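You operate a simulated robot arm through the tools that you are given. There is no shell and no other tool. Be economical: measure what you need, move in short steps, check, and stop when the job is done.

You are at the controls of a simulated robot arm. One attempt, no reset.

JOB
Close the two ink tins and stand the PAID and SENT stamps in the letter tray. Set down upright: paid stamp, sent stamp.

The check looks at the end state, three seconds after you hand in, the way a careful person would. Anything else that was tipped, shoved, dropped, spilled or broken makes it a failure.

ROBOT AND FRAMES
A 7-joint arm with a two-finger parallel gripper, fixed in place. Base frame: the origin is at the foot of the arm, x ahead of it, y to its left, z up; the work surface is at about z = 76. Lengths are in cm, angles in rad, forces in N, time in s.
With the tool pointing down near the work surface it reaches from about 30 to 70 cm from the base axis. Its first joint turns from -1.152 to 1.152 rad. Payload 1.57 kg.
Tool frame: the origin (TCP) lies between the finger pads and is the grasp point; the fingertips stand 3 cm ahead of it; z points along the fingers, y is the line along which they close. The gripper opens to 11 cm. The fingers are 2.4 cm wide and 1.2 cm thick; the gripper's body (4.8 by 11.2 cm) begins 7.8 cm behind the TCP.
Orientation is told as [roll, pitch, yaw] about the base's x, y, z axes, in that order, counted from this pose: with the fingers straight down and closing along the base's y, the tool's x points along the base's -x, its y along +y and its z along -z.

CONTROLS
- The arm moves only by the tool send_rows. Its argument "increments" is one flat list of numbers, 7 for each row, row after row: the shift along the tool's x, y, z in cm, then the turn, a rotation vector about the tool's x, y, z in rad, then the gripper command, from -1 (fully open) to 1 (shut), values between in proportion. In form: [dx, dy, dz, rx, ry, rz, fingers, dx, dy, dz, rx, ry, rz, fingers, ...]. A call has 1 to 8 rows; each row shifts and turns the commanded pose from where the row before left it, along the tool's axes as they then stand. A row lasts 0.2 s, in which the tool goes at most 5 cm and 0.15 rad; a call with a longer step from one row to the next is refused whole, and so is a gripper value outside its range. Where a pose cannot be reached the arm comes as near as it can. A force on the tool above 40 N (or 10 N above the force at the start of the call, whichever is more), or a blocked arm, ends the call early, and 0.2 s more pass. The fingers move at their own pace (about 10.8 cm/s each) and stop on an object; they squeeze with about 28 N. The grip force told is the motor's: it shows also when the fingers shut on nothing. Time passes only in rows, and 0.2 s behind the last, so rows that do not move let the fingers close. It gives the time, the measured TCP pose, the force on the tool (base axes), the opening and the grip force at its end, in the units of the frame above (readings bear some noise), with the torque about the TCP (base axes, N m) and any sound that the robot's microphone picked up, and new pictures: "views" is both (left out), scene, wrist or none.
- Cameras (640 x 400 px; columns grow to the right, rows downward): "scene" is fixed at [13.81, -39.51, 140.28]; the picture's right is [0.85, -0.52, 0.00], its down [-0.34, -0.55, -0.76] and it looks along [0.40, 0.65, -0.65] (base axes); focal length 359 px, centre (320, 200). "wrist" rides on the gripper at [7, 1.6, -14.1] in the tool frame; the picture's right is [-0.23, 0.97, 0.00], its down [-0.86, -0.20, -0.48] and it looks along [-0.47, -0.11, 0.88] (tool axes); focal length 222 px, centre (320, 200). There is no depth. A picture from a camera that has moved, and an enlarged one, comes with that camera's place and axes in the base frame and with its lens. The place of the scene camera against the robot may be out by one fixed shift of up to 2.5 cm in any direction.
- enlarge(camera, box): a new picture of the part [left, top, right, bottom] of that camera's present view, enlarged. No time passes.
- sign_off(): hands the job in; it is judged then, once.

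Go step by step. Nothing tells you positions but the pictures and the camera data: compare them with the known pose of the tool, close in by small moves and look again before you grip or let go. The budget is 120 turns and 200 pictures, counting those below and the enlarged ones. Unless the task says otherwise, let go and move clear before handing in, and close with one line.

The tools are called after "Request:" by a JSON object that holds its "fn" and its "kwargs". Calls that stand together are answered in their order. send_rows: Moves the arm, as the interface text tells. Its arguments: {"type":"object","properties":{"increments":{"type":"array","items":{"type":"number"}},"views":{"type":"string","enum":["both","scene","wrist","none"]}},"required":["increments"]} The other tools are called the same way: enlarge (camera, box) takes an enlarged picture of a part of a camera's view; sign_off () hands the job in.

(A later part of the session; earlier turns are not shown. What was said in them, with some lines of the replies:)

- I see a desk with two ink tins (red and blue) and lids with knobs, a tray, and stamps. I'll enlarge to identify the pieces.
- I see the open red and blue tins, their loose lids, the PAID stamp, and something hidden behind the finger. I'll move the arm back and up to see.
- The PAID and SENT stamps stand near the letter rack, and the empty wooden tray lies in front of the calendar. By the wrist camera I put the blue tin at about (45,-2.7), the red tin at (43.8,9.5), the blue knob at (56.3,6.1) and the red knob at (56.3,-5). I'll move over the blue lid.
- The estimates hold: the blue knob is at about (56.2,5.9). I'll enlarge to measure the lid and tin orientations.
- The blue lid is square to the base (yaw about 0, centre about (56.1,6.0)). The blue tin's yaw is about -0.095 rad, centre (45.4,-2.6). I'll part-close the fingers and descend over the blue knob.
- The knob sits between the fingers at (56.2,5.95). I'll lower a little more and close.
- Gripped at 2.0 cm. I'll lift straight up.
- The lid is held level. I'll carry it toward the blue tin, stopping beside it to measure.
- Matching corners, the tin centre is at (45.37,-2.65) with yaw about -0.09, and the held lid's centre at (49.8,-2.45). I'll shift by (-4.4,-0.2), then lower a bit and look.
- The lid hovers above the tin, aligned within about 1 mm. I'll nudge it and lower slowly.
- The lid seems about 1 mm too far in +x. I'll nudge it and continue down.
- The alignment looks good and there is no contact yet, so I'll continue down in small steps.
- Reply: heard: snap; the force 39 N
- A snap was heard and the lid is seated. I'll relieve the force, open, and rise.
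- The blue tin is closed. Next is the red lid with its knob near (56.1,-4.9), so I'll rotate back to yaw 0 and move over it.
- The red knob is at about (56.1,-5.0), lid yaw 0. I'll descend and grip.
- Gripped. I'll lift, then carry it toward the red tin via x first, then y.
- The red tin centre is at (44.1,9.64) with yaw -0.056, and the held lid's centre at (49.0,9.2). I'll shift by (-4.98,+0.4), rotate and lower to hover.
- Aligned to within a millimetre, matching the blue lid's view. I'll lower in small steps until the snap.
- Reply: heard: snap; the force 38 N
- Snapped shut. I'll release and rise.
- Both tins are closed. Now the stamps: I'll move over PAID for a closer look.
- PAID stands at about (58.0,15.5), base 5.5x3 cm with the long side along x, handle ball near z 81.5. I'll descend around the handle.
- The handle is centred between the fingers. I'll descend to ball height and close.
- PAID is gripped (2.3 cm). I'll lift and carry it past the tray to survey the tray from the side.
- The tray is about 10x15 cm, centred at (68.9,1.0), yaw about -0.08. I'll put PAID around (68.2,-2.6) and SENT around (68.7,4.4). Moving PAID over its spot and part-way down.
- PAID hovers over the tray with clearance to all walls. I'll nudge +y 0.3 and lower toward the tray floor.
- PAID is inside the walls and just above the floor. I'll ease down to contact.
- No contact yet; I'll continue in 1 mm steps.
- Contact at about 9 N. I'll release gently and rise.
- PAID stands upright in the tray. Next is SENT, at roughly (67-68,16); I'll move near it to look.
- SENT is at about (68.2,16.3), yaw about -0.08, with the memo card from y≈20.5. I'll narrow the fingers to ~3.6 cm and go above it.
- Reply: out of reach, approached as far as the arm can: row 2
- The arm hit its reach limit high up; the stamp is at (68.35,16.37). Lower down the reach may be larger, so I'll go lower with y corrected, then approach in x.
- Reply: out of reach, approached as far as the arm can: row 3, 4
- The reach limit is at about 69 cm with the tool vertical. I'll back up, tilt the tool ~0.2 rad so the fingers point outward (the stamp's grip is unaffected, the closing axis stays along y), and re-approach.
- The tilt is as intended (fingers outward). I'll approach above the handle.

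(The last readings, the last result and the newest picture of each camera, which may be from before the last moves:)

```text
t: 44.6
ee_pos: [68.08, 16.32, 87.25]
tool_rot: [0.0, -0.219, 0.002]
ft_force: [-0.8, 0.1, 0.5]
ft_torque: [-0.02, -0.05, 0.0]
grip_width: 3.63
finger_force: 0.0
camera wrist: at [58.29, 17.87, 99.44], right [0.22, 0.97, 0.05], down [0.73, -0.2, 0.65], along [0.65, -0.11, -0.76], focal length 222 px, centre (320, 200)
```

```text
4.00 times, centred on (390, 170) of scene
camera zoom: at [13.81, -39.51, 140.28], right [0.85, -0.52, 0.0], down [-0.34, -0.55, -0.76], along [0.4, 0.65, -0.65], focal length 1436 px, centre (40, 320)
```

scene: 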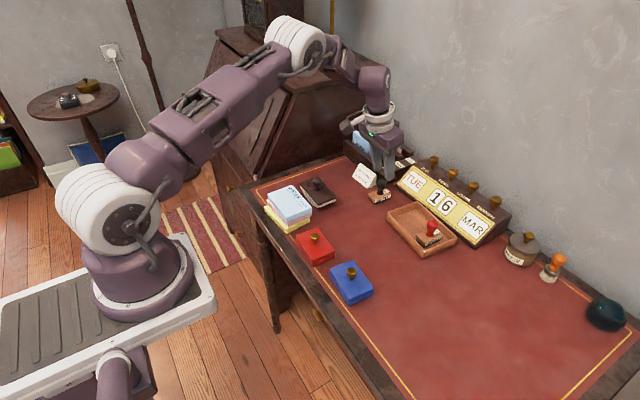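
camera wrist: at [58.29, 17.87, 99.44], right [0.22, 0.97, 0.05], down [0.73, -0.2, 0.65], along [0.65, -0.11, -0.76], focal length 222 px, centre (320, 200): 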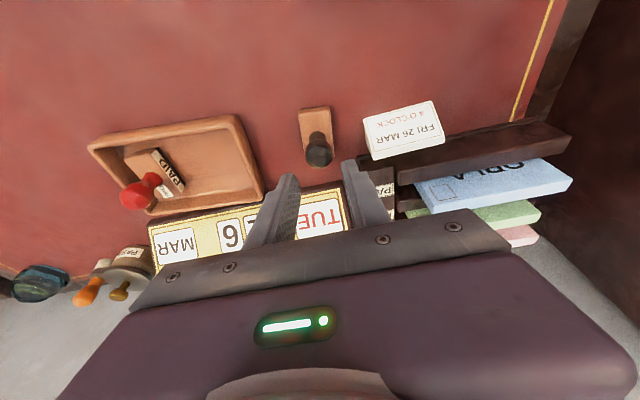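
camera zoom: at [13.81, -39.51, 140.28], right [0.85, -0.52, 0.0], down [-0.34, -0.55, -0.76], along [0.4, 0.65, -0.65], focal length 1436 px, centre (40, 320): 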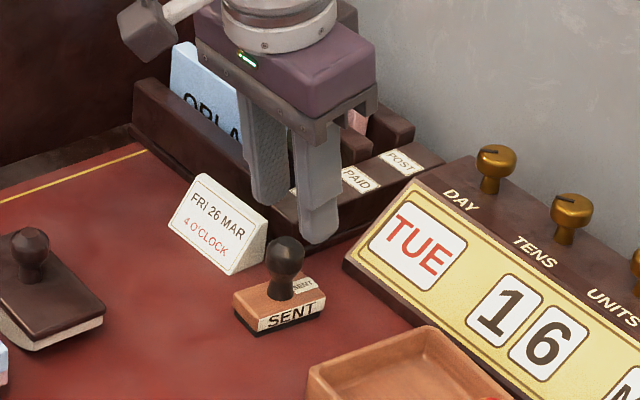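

Reached above the handle, aligned within 2 mm. I'll descend vertically (in tilted axes), check, then close.

Request:
{"fn": "send_rows", "kwargs": {"increments": [0.194, 0.08, 2.007, 0, 0, 0, 0.34, 0.438, 0, 1.952, 0, 0, 0, 0.34, 0.263, 0, 1.171, 0, 0, 0, 0.34, 0, 0, 0, 0, 0, 0, 0.34]}}

Request:
{"fn": "enlarge", "kwargs": {"camera": "wrist", "box": [230, 90, 430, 230]}}

Request:
{"fn": "enlarge", "kwargs": {"camera": "scene", "box": [340, 140, 440, 220]}}

```text
t: 45.6
ee_pos: [68.26, 16.4, 82.17]
tool_rot: [0.0, -0.222, 0.001]
ft_force: [-0.3, 0.7, -0.1]
ft_torque: [-0.01, -0.02, -0.01]
grip_width: 3.64
finger_force: 0.1
camera wrist: at [58.43, 17.99, 94.23], right [0.22, 0.97, 0.05], down [0.73, -0.2, 0.65], along [0.65, -0.11, -0.76], focal length 222 px, centre (320, 200)
```

scene: 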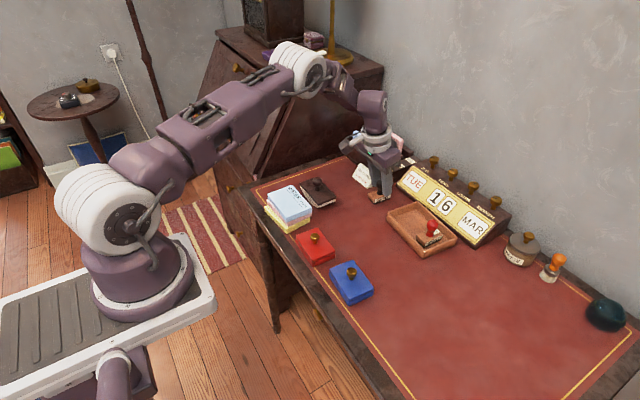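
wrist: 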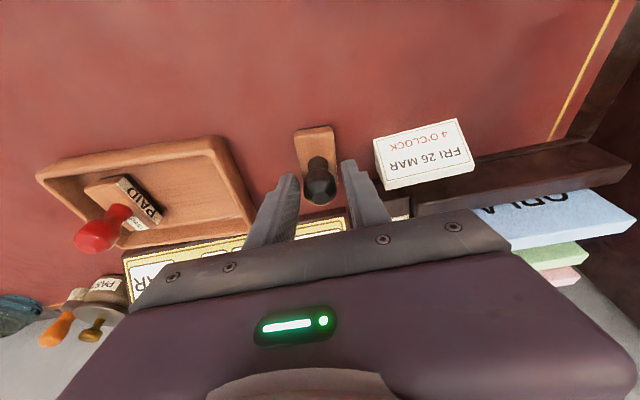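

```text
2.86 times, centred on (330, 160) of wrist
camera zoom: at [58.43, 17.99, 94.23], right [0.22, 0.97, 0.05], down [0.73, -0.2, 0.65], along [0.65, -0.11, -0.76], focal length 635 px, centre (291, 314)
```

zoom: 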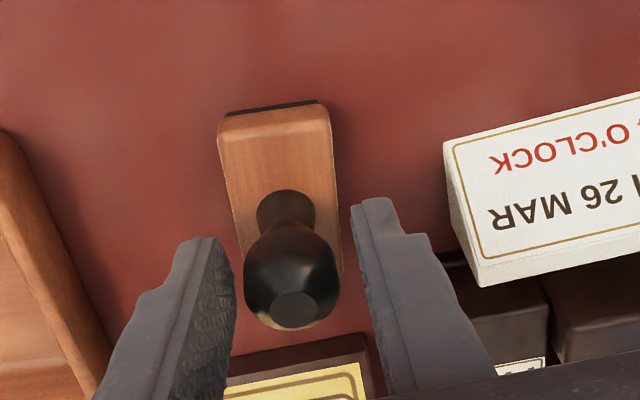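

```text
5.00 times, centred on (390, 180) of scene
camera zoom: at [13.81, -39.51, 140.28], right [0.85, -0.52, 0.0], down [-0.34, -0.55, -0.76], along [0.4, 0.65, -0.65], focal length 1795 px, centre (-30, 300)
```

zoom: 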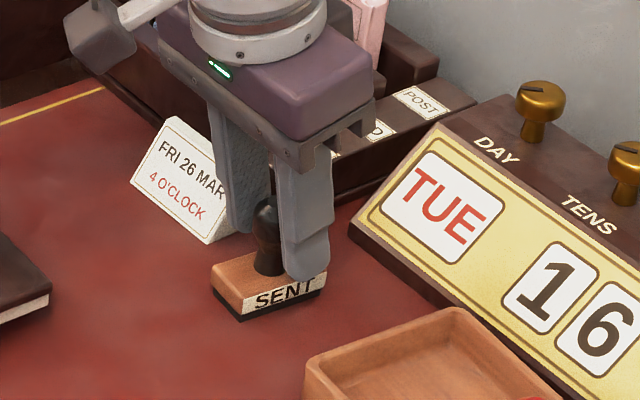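

The handle is centred between the fingers. Closing, then lifting slightly.

Request:
{"fn": "send_rows", "kwargs": {"increments": [0, 0, 0, 0, 0, 0, 1, 0, 0, 0, 0, 0, 0, 1, 0, 0, 0, 0, 0, 0, 1, -0.22, 0, -0.976, 0, 0, 0, 1, -0.44, 0, -1.95, 0, 0, 0, 1, 0, 0, 0, 0, 0, 0, 1]}}

Request:
{"fn": "enlarge", "kwargs": {"camera": "scene", "box": [340, 140, 440, 220]}}

```text
t: 47.0
ee_pos: [68.21, 16.27, 84.94]
tool_rot: [-0.002, -0.22, 0.003]
ft_force: [-0.5, 0.0, -0.9]
ft_torque: [0.0, -0.01, -0.04]
grip_width: 2.32
finger_force: 28.0
camera wrist: at [58.52, 17.93, 97.17], right [0.22, 0.97, 0.05], down [0.73, -0.2, 0.65], along [0.65, -0.11, -0.76], focal length 222 px, centre (320, 200)
```

scene: 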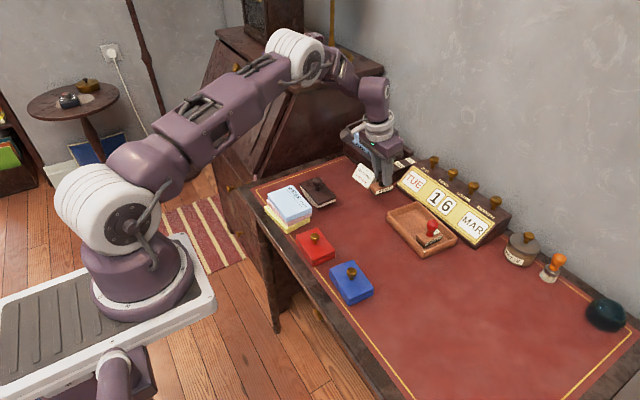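
wrist: 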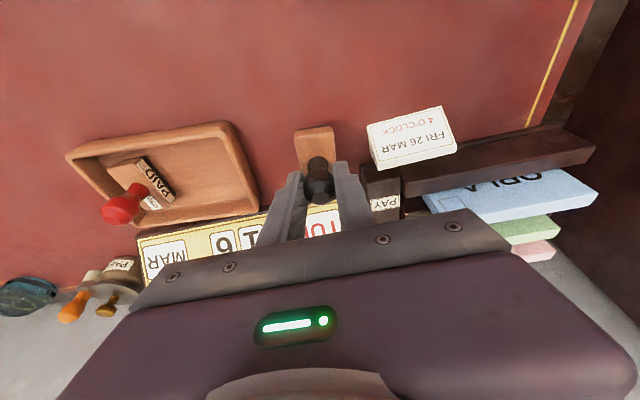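

```text
5.00 times, centred on (390, 180) of scene
camera zoom: at [13.81, -39.51, 140.28], right [0.85, -0.52, 0.0], down [-0.34, -0.55, -0.76], along [0.4, 0.65, -0.65], focal length 1795 px, centre (-30, 300)
```

zoom: 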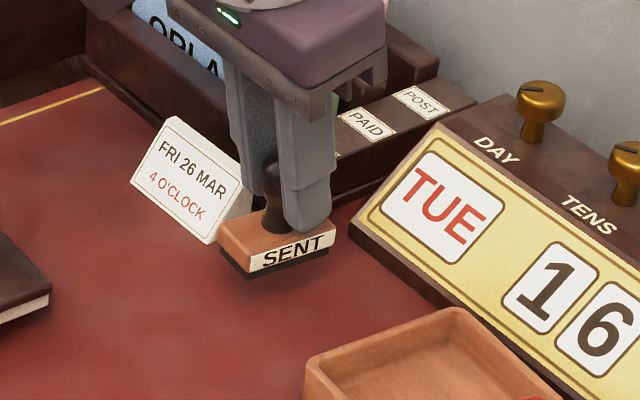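

SENT is held level. I'll raise it and carry it over the tray's free side.

Request:
{"fn": "send_rows", "kwargs": {"increments": [-0.66, 0, -2.93, 0, 0, 0, 1, 0, -4, 0, 0, 0, 0, 1, 0, -4, 0, 0, 0, 0, 1, -0.53, -3.6, 0.12, 0, 0, 0, 1, 0, 0, 0, 0, 0, 0, 1]}}

Request:
{"fn": "enlarge", "kwargs": {"camera": "wrist", "box": [200, 80, 430, 230]}}

Request:
{"fn": "enlarge", "kwargs": {"camera": "scene", "box": [370, 160, 490, 260]}}

```text
t: 48.2
ee_pos: [69.22, 4.46, 88.0]
tool_rot: [-0.001, -0.219, 0.001]
ft_force: [0.6, -0.6, -0.4]
ft_torque: [-0.02, 0.01, 0.02]
grip_width: 2.35
finger_force: 28.3
camera wrist: at [59.25, 6.22, 100.14], right [0.22, 0.97, 0.05], down [0.73, -0.2, 0.65], along [0.65, -0.11, -0.76], focal length 222 px, centre (320, 200)
```

scene: 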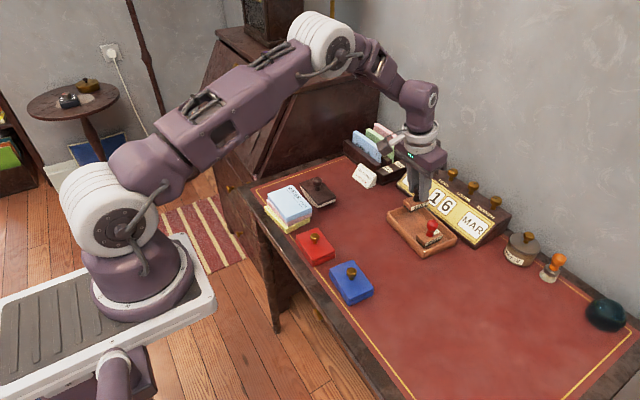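
wrist: 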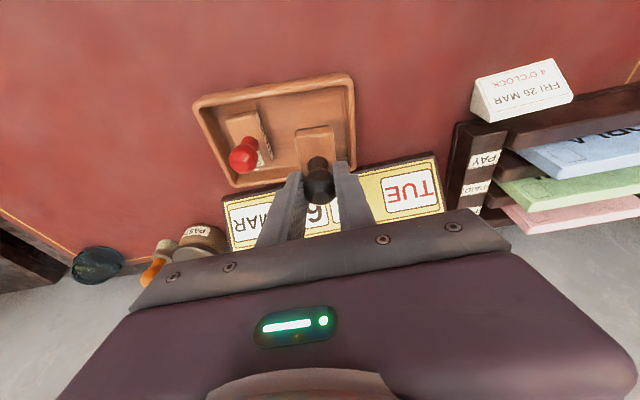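

```text
2.67 times, centred on (315, 155) of wrist
camera zoom: at [59.25, 6.22, 100.14], right [0.22, 0.97, 0.05], down [0.73, -0.2, 0.65], along [0.65, -0.11, -0.76], focal length 592 px, centre (333, 320)
```

zoom: 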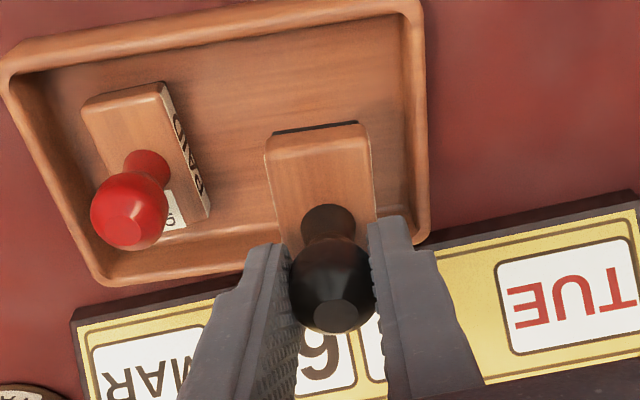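

```text
4.00 times, centred on (430, 210) of scene
camera zoom: at [13.81, -39.52, 140.28], right [0.85, -0.52, 0.0], down [-0.34, -0.55, -0.76], along [0.4, 0.65, -0.65], focal length 1436 px, centre (-120, 160)
```

zoom: 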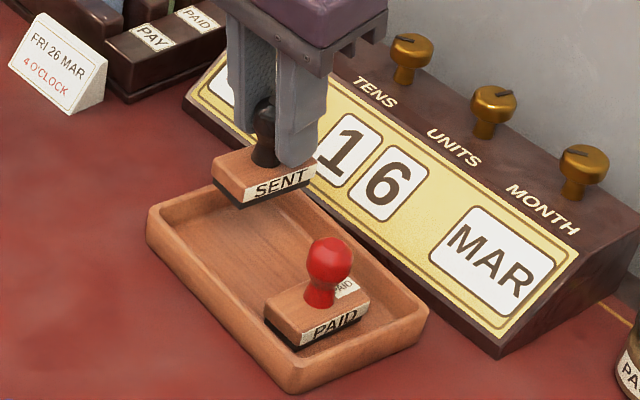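

SENT is over the free half. I'll shift slightly (-0.35,+0.2) and lower close to the floor.

Request:
{"fn": "send_rows", "kwargs": {"increments": [0.78, 0.2, 1.875, 0, 0, 0, 1, 0.438, 0, 1.952, 0, 0, 0, 1, 0.175, 0, 0.781, 0, 0, 0, 1, 0, 0, 0, 0, 0, 0, 1]}}

Request:
{"fn": "enlarge", "kwargs": {"camera": "wrist", "box": [200, 80, 430, 230]}}

Request:
{"fn": "enlarge", "kwargs": {"camera": "scene", "box": [370, 180, 470, 260]}}

```text
t: 49.2
ee_pos: [68.82, 4.77, 83.13]
tool_rot: [0.001, -0.22, 0.002]
ft_force: [0.9, -0.2, -1.4]
ft_torque: [0.03, -0.01, 0.02]
grip_width: 2.36
finger_force: 28.0
camera wrist: at [58.94, 6.47, 95.29], right [0.22, 0.97, 0.05], down [0.73, -0.2, 0.65], along [0.65, -0.11, -0.76], focal length 222 px, centre (320, 200)
```

scene: 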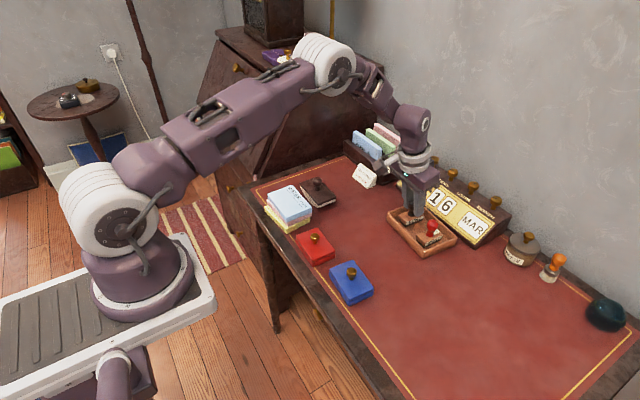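
wrist: 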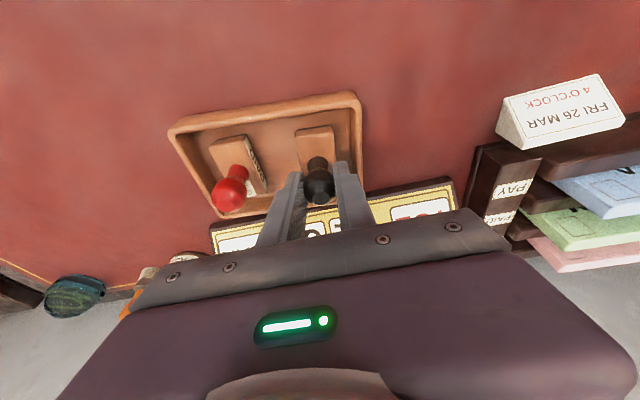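

```text
2.67 times, centred on (315, 155) of wrist
camera zoom: at [58.94, 6.47, 95.29], right [0.22, 0.97, 0.05], down [0.73, -0.2, 0.65], along [0.65, -0.11, -0.76], focal length 592 px, centre (333, 320)
```

zoom: 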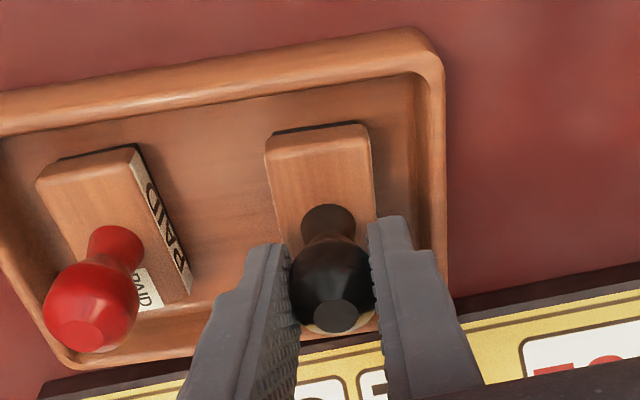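

```text
5.00 times, centred on (420, 220) of scene
camera zoom: at [13.81, -39.51, 140.28], right [0.85, -0.52, 0.0], down [-0.34, -0.55, -0.76], along [0.4, 0.65, -0.65], focal length 1795 px, centre (-180, 100)
```

zoom: 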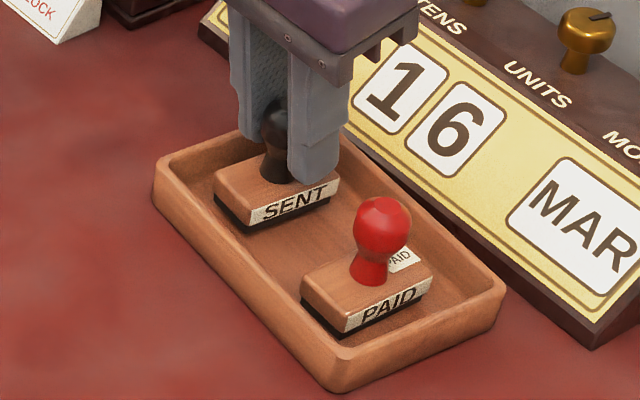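

SENT is inside the tray with clearance. I'll ease down to contact.

Request:
{"fn": "send_rows", "kwargs": {"increments": [0.066, 0, 0.293, 0, 0, 0, 1, 0.033, 0, 0.146, 0, 0, 0, 1, 0, 0, 0, 0, 0, 0, 1], "views": "none"}}

Request:
{"fn": "send_rows", "kwargs": {"increments": [0.022, 0, 0.098, 0, 0, 0, 1, 0, 0, 0, 0, 0, 0, 1], "views": "none"}}

```text
t: 50.0
ee_pos: [68.65, 4.84, 82.72]
tool_rot: [0.001, -0.22, 0.003]
ft_force: [0.5, -0.6, -0.7]
ft_torque: [0.01, -0.01, -0.02]
grip_width: 2.35
finger_force: 28.0
```

```text
t: 50.6
ee_pos: [68.74, 4.9, 82.59]
tool_rot: [0.001, -0.221, 0.001]
ft_force: [0.2, -0.2, -1.3]
ft_torque: [-0.01, 0.0, -0.02]
grip_width: 2.36
finger_force: 27.5
```

Request:
{"fn": "send_rows", "kwargs": {"increments": [0.022, 0, 0.098, 0, 0, 0, 1, 0, 0, 0, 0, 0, 0, 1], "views": "none"}}

Request:
{"fn": "enlarge", "kwargs": {"camera": "scene", "box": [380, 190, 450, 245]}}

```text
t: 51.2
ee_pos: [68.7, 4.83, 82.51]
tool_rot: [-0.001, -0.221, 0.003]
ft_force: [-1.9, 1.1, 7.7]
ft_torque: [0.09, 0.12, 0.01]
grip_width: 2.37
finger_force: 28.2
```

```text
7.27 times, centred on (415, 218) of scene
camera zoom: at [13.79, -39.51, 140.29], right [0.85, -0.52, 0.0], down [-0.34, -0.55, -0.76], along [0.4, 0.65, -0.65], focal length 2610 px, centre (-371, 73)
```

zoom: 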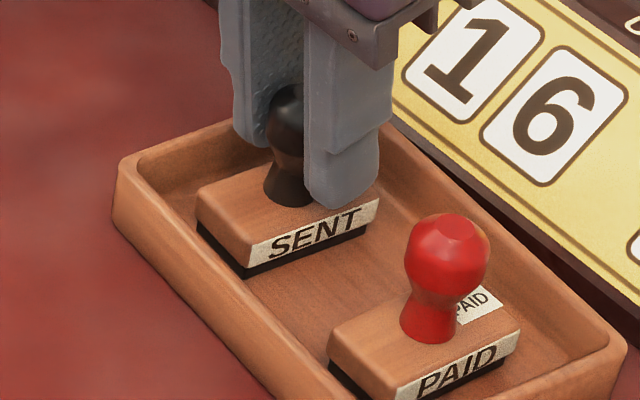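

SENT touches the floor at about 8 N. I'll release and rise vertically.

Request:
{"fn": "send_rows", "kwargs": {"increments": [0, 0, 0, 0, 0, 0, 0.6, 0, 0, 0, 0, 0, 0, 0.25, 0, 0, 0, 0, 0, 0, 0.2, -0.22, 0, -0.976, 0, 0, 0, 0.2, -0.66, 0, -2.93, 0, 0, 0, 0.2, 0, 0, -4, 0, 0, 0, 0.2, 0, 0, -4, 0, 0, 0, 0.2, 0, 0, -4, 0, 0, 0, 0.2]}}

Request:
{"fn": "send_rows", "kwargs": {"increments": [4, 0, 0, 0, 0.1, 0, 0.2, 4, 0, -2, 0, 0.12, 0, 0.2, 4, 0, -2, 0, 0, 0, 0.2, 4, 0, 0, 0, 0, 0, 0.2, 0, 0, 0, 0, 0, 0, 0.2]}}

Request:
{"fn": "enlarge", "kwargs": {"camera": "scene", "box": [330, 150, 490, 270]}}

Request:
{"fn": "enlarge", "kwargs": {"camera": "scene", "box": [250, 170, 400, 310]}}

```text
t: 53.0
ee_pos: [66.14, 5.07, 98.07]
tool_rot: [0.0, -0.219, 0.001]
ft_force: [0.0, -0.4, 0.2]
ft_torque: [0.0, 0.0, 0.01]
grip_width: 4.41
finger_force: 0.1
camera wrist: at [56.27, 6.66, 110.34], right [0.22, 0.97, 0.05], down [0.73, -0.2, 0.65], along [0.65, -0.11, -0.76], focal length 222 px, centre (320, 200)
```

scene: 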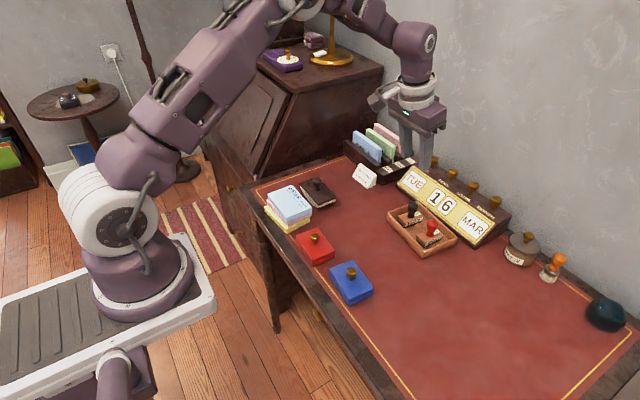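
wrist: 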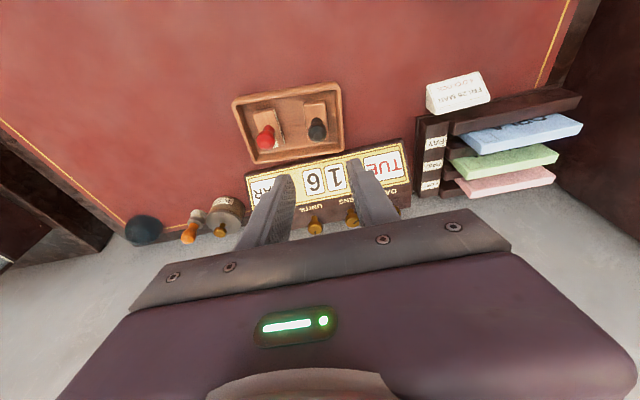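

```text
t: 54.2
ee_pos: [49.75, 4.75, 100.82]
tool_rot: [0.002, -0.002, 0.001]
ft_force: [0.6, 0.0, -0.9]
ft_torque: [-0.02, 0.04, 0.03]
grip_width: 4.37
finger_force: 0.0
camera wrist: at [42.84, 6.49, 114.87], right [0.23, 0.97, 0.0], down [0.86, -0.2, 0.48], along [0.47, -0.11, -0.88], focal length 222 px, centre (320, 200)
```

scene: 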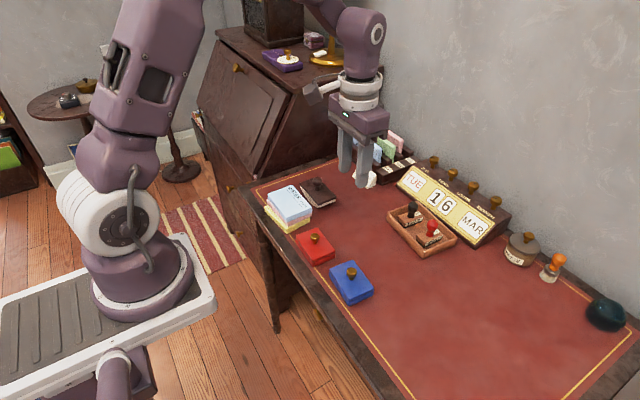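
wrist: 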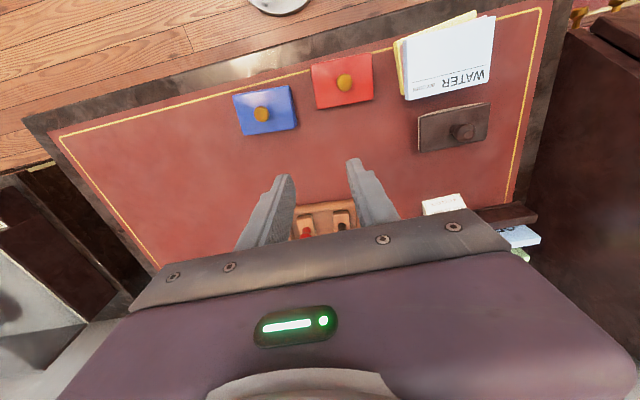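

```text
3.33 times, centred on (410, 210) of scene
camera zoom: at [13.81, -39.51, 140.28], right [0.85, -0.52, 0.0], down [-0.34, -0.55, -0.76], along [0.4, 0.65, -0.65], focal length 1196 px, centre (20, 167)
```

zoom: 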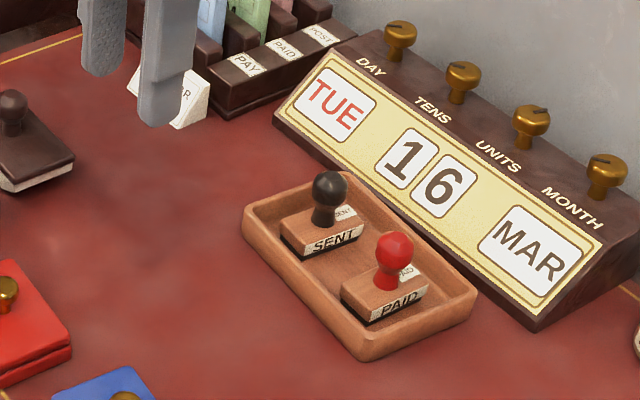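

```text
2.86 times, centred on (325, 240) of scene
camera zoom: at [13.81, -39.51, 140.28], right [0.85, -0.52, 0.0], down [-0.34, -0.55, -0.76], along [0.4, 0.65, -0.65], focal length 1026 px, centre (306, 86)
```

zoom: 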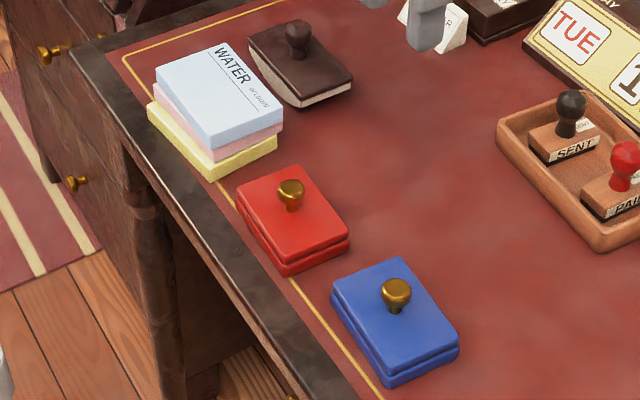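

Both tins are closed, both stamps stand upright in the tray, nothing else has moved, and the arm is clear. I'm handing in.

Request:
{"fn": "sign_off", "kwargs": {}}

```text
The job is handed in.
```

Both ink tins are closed (each lid snapped shut, red on red and blue on blue), and the PAID and SENT stamps stand upright in the letter tray; the job is handed in.
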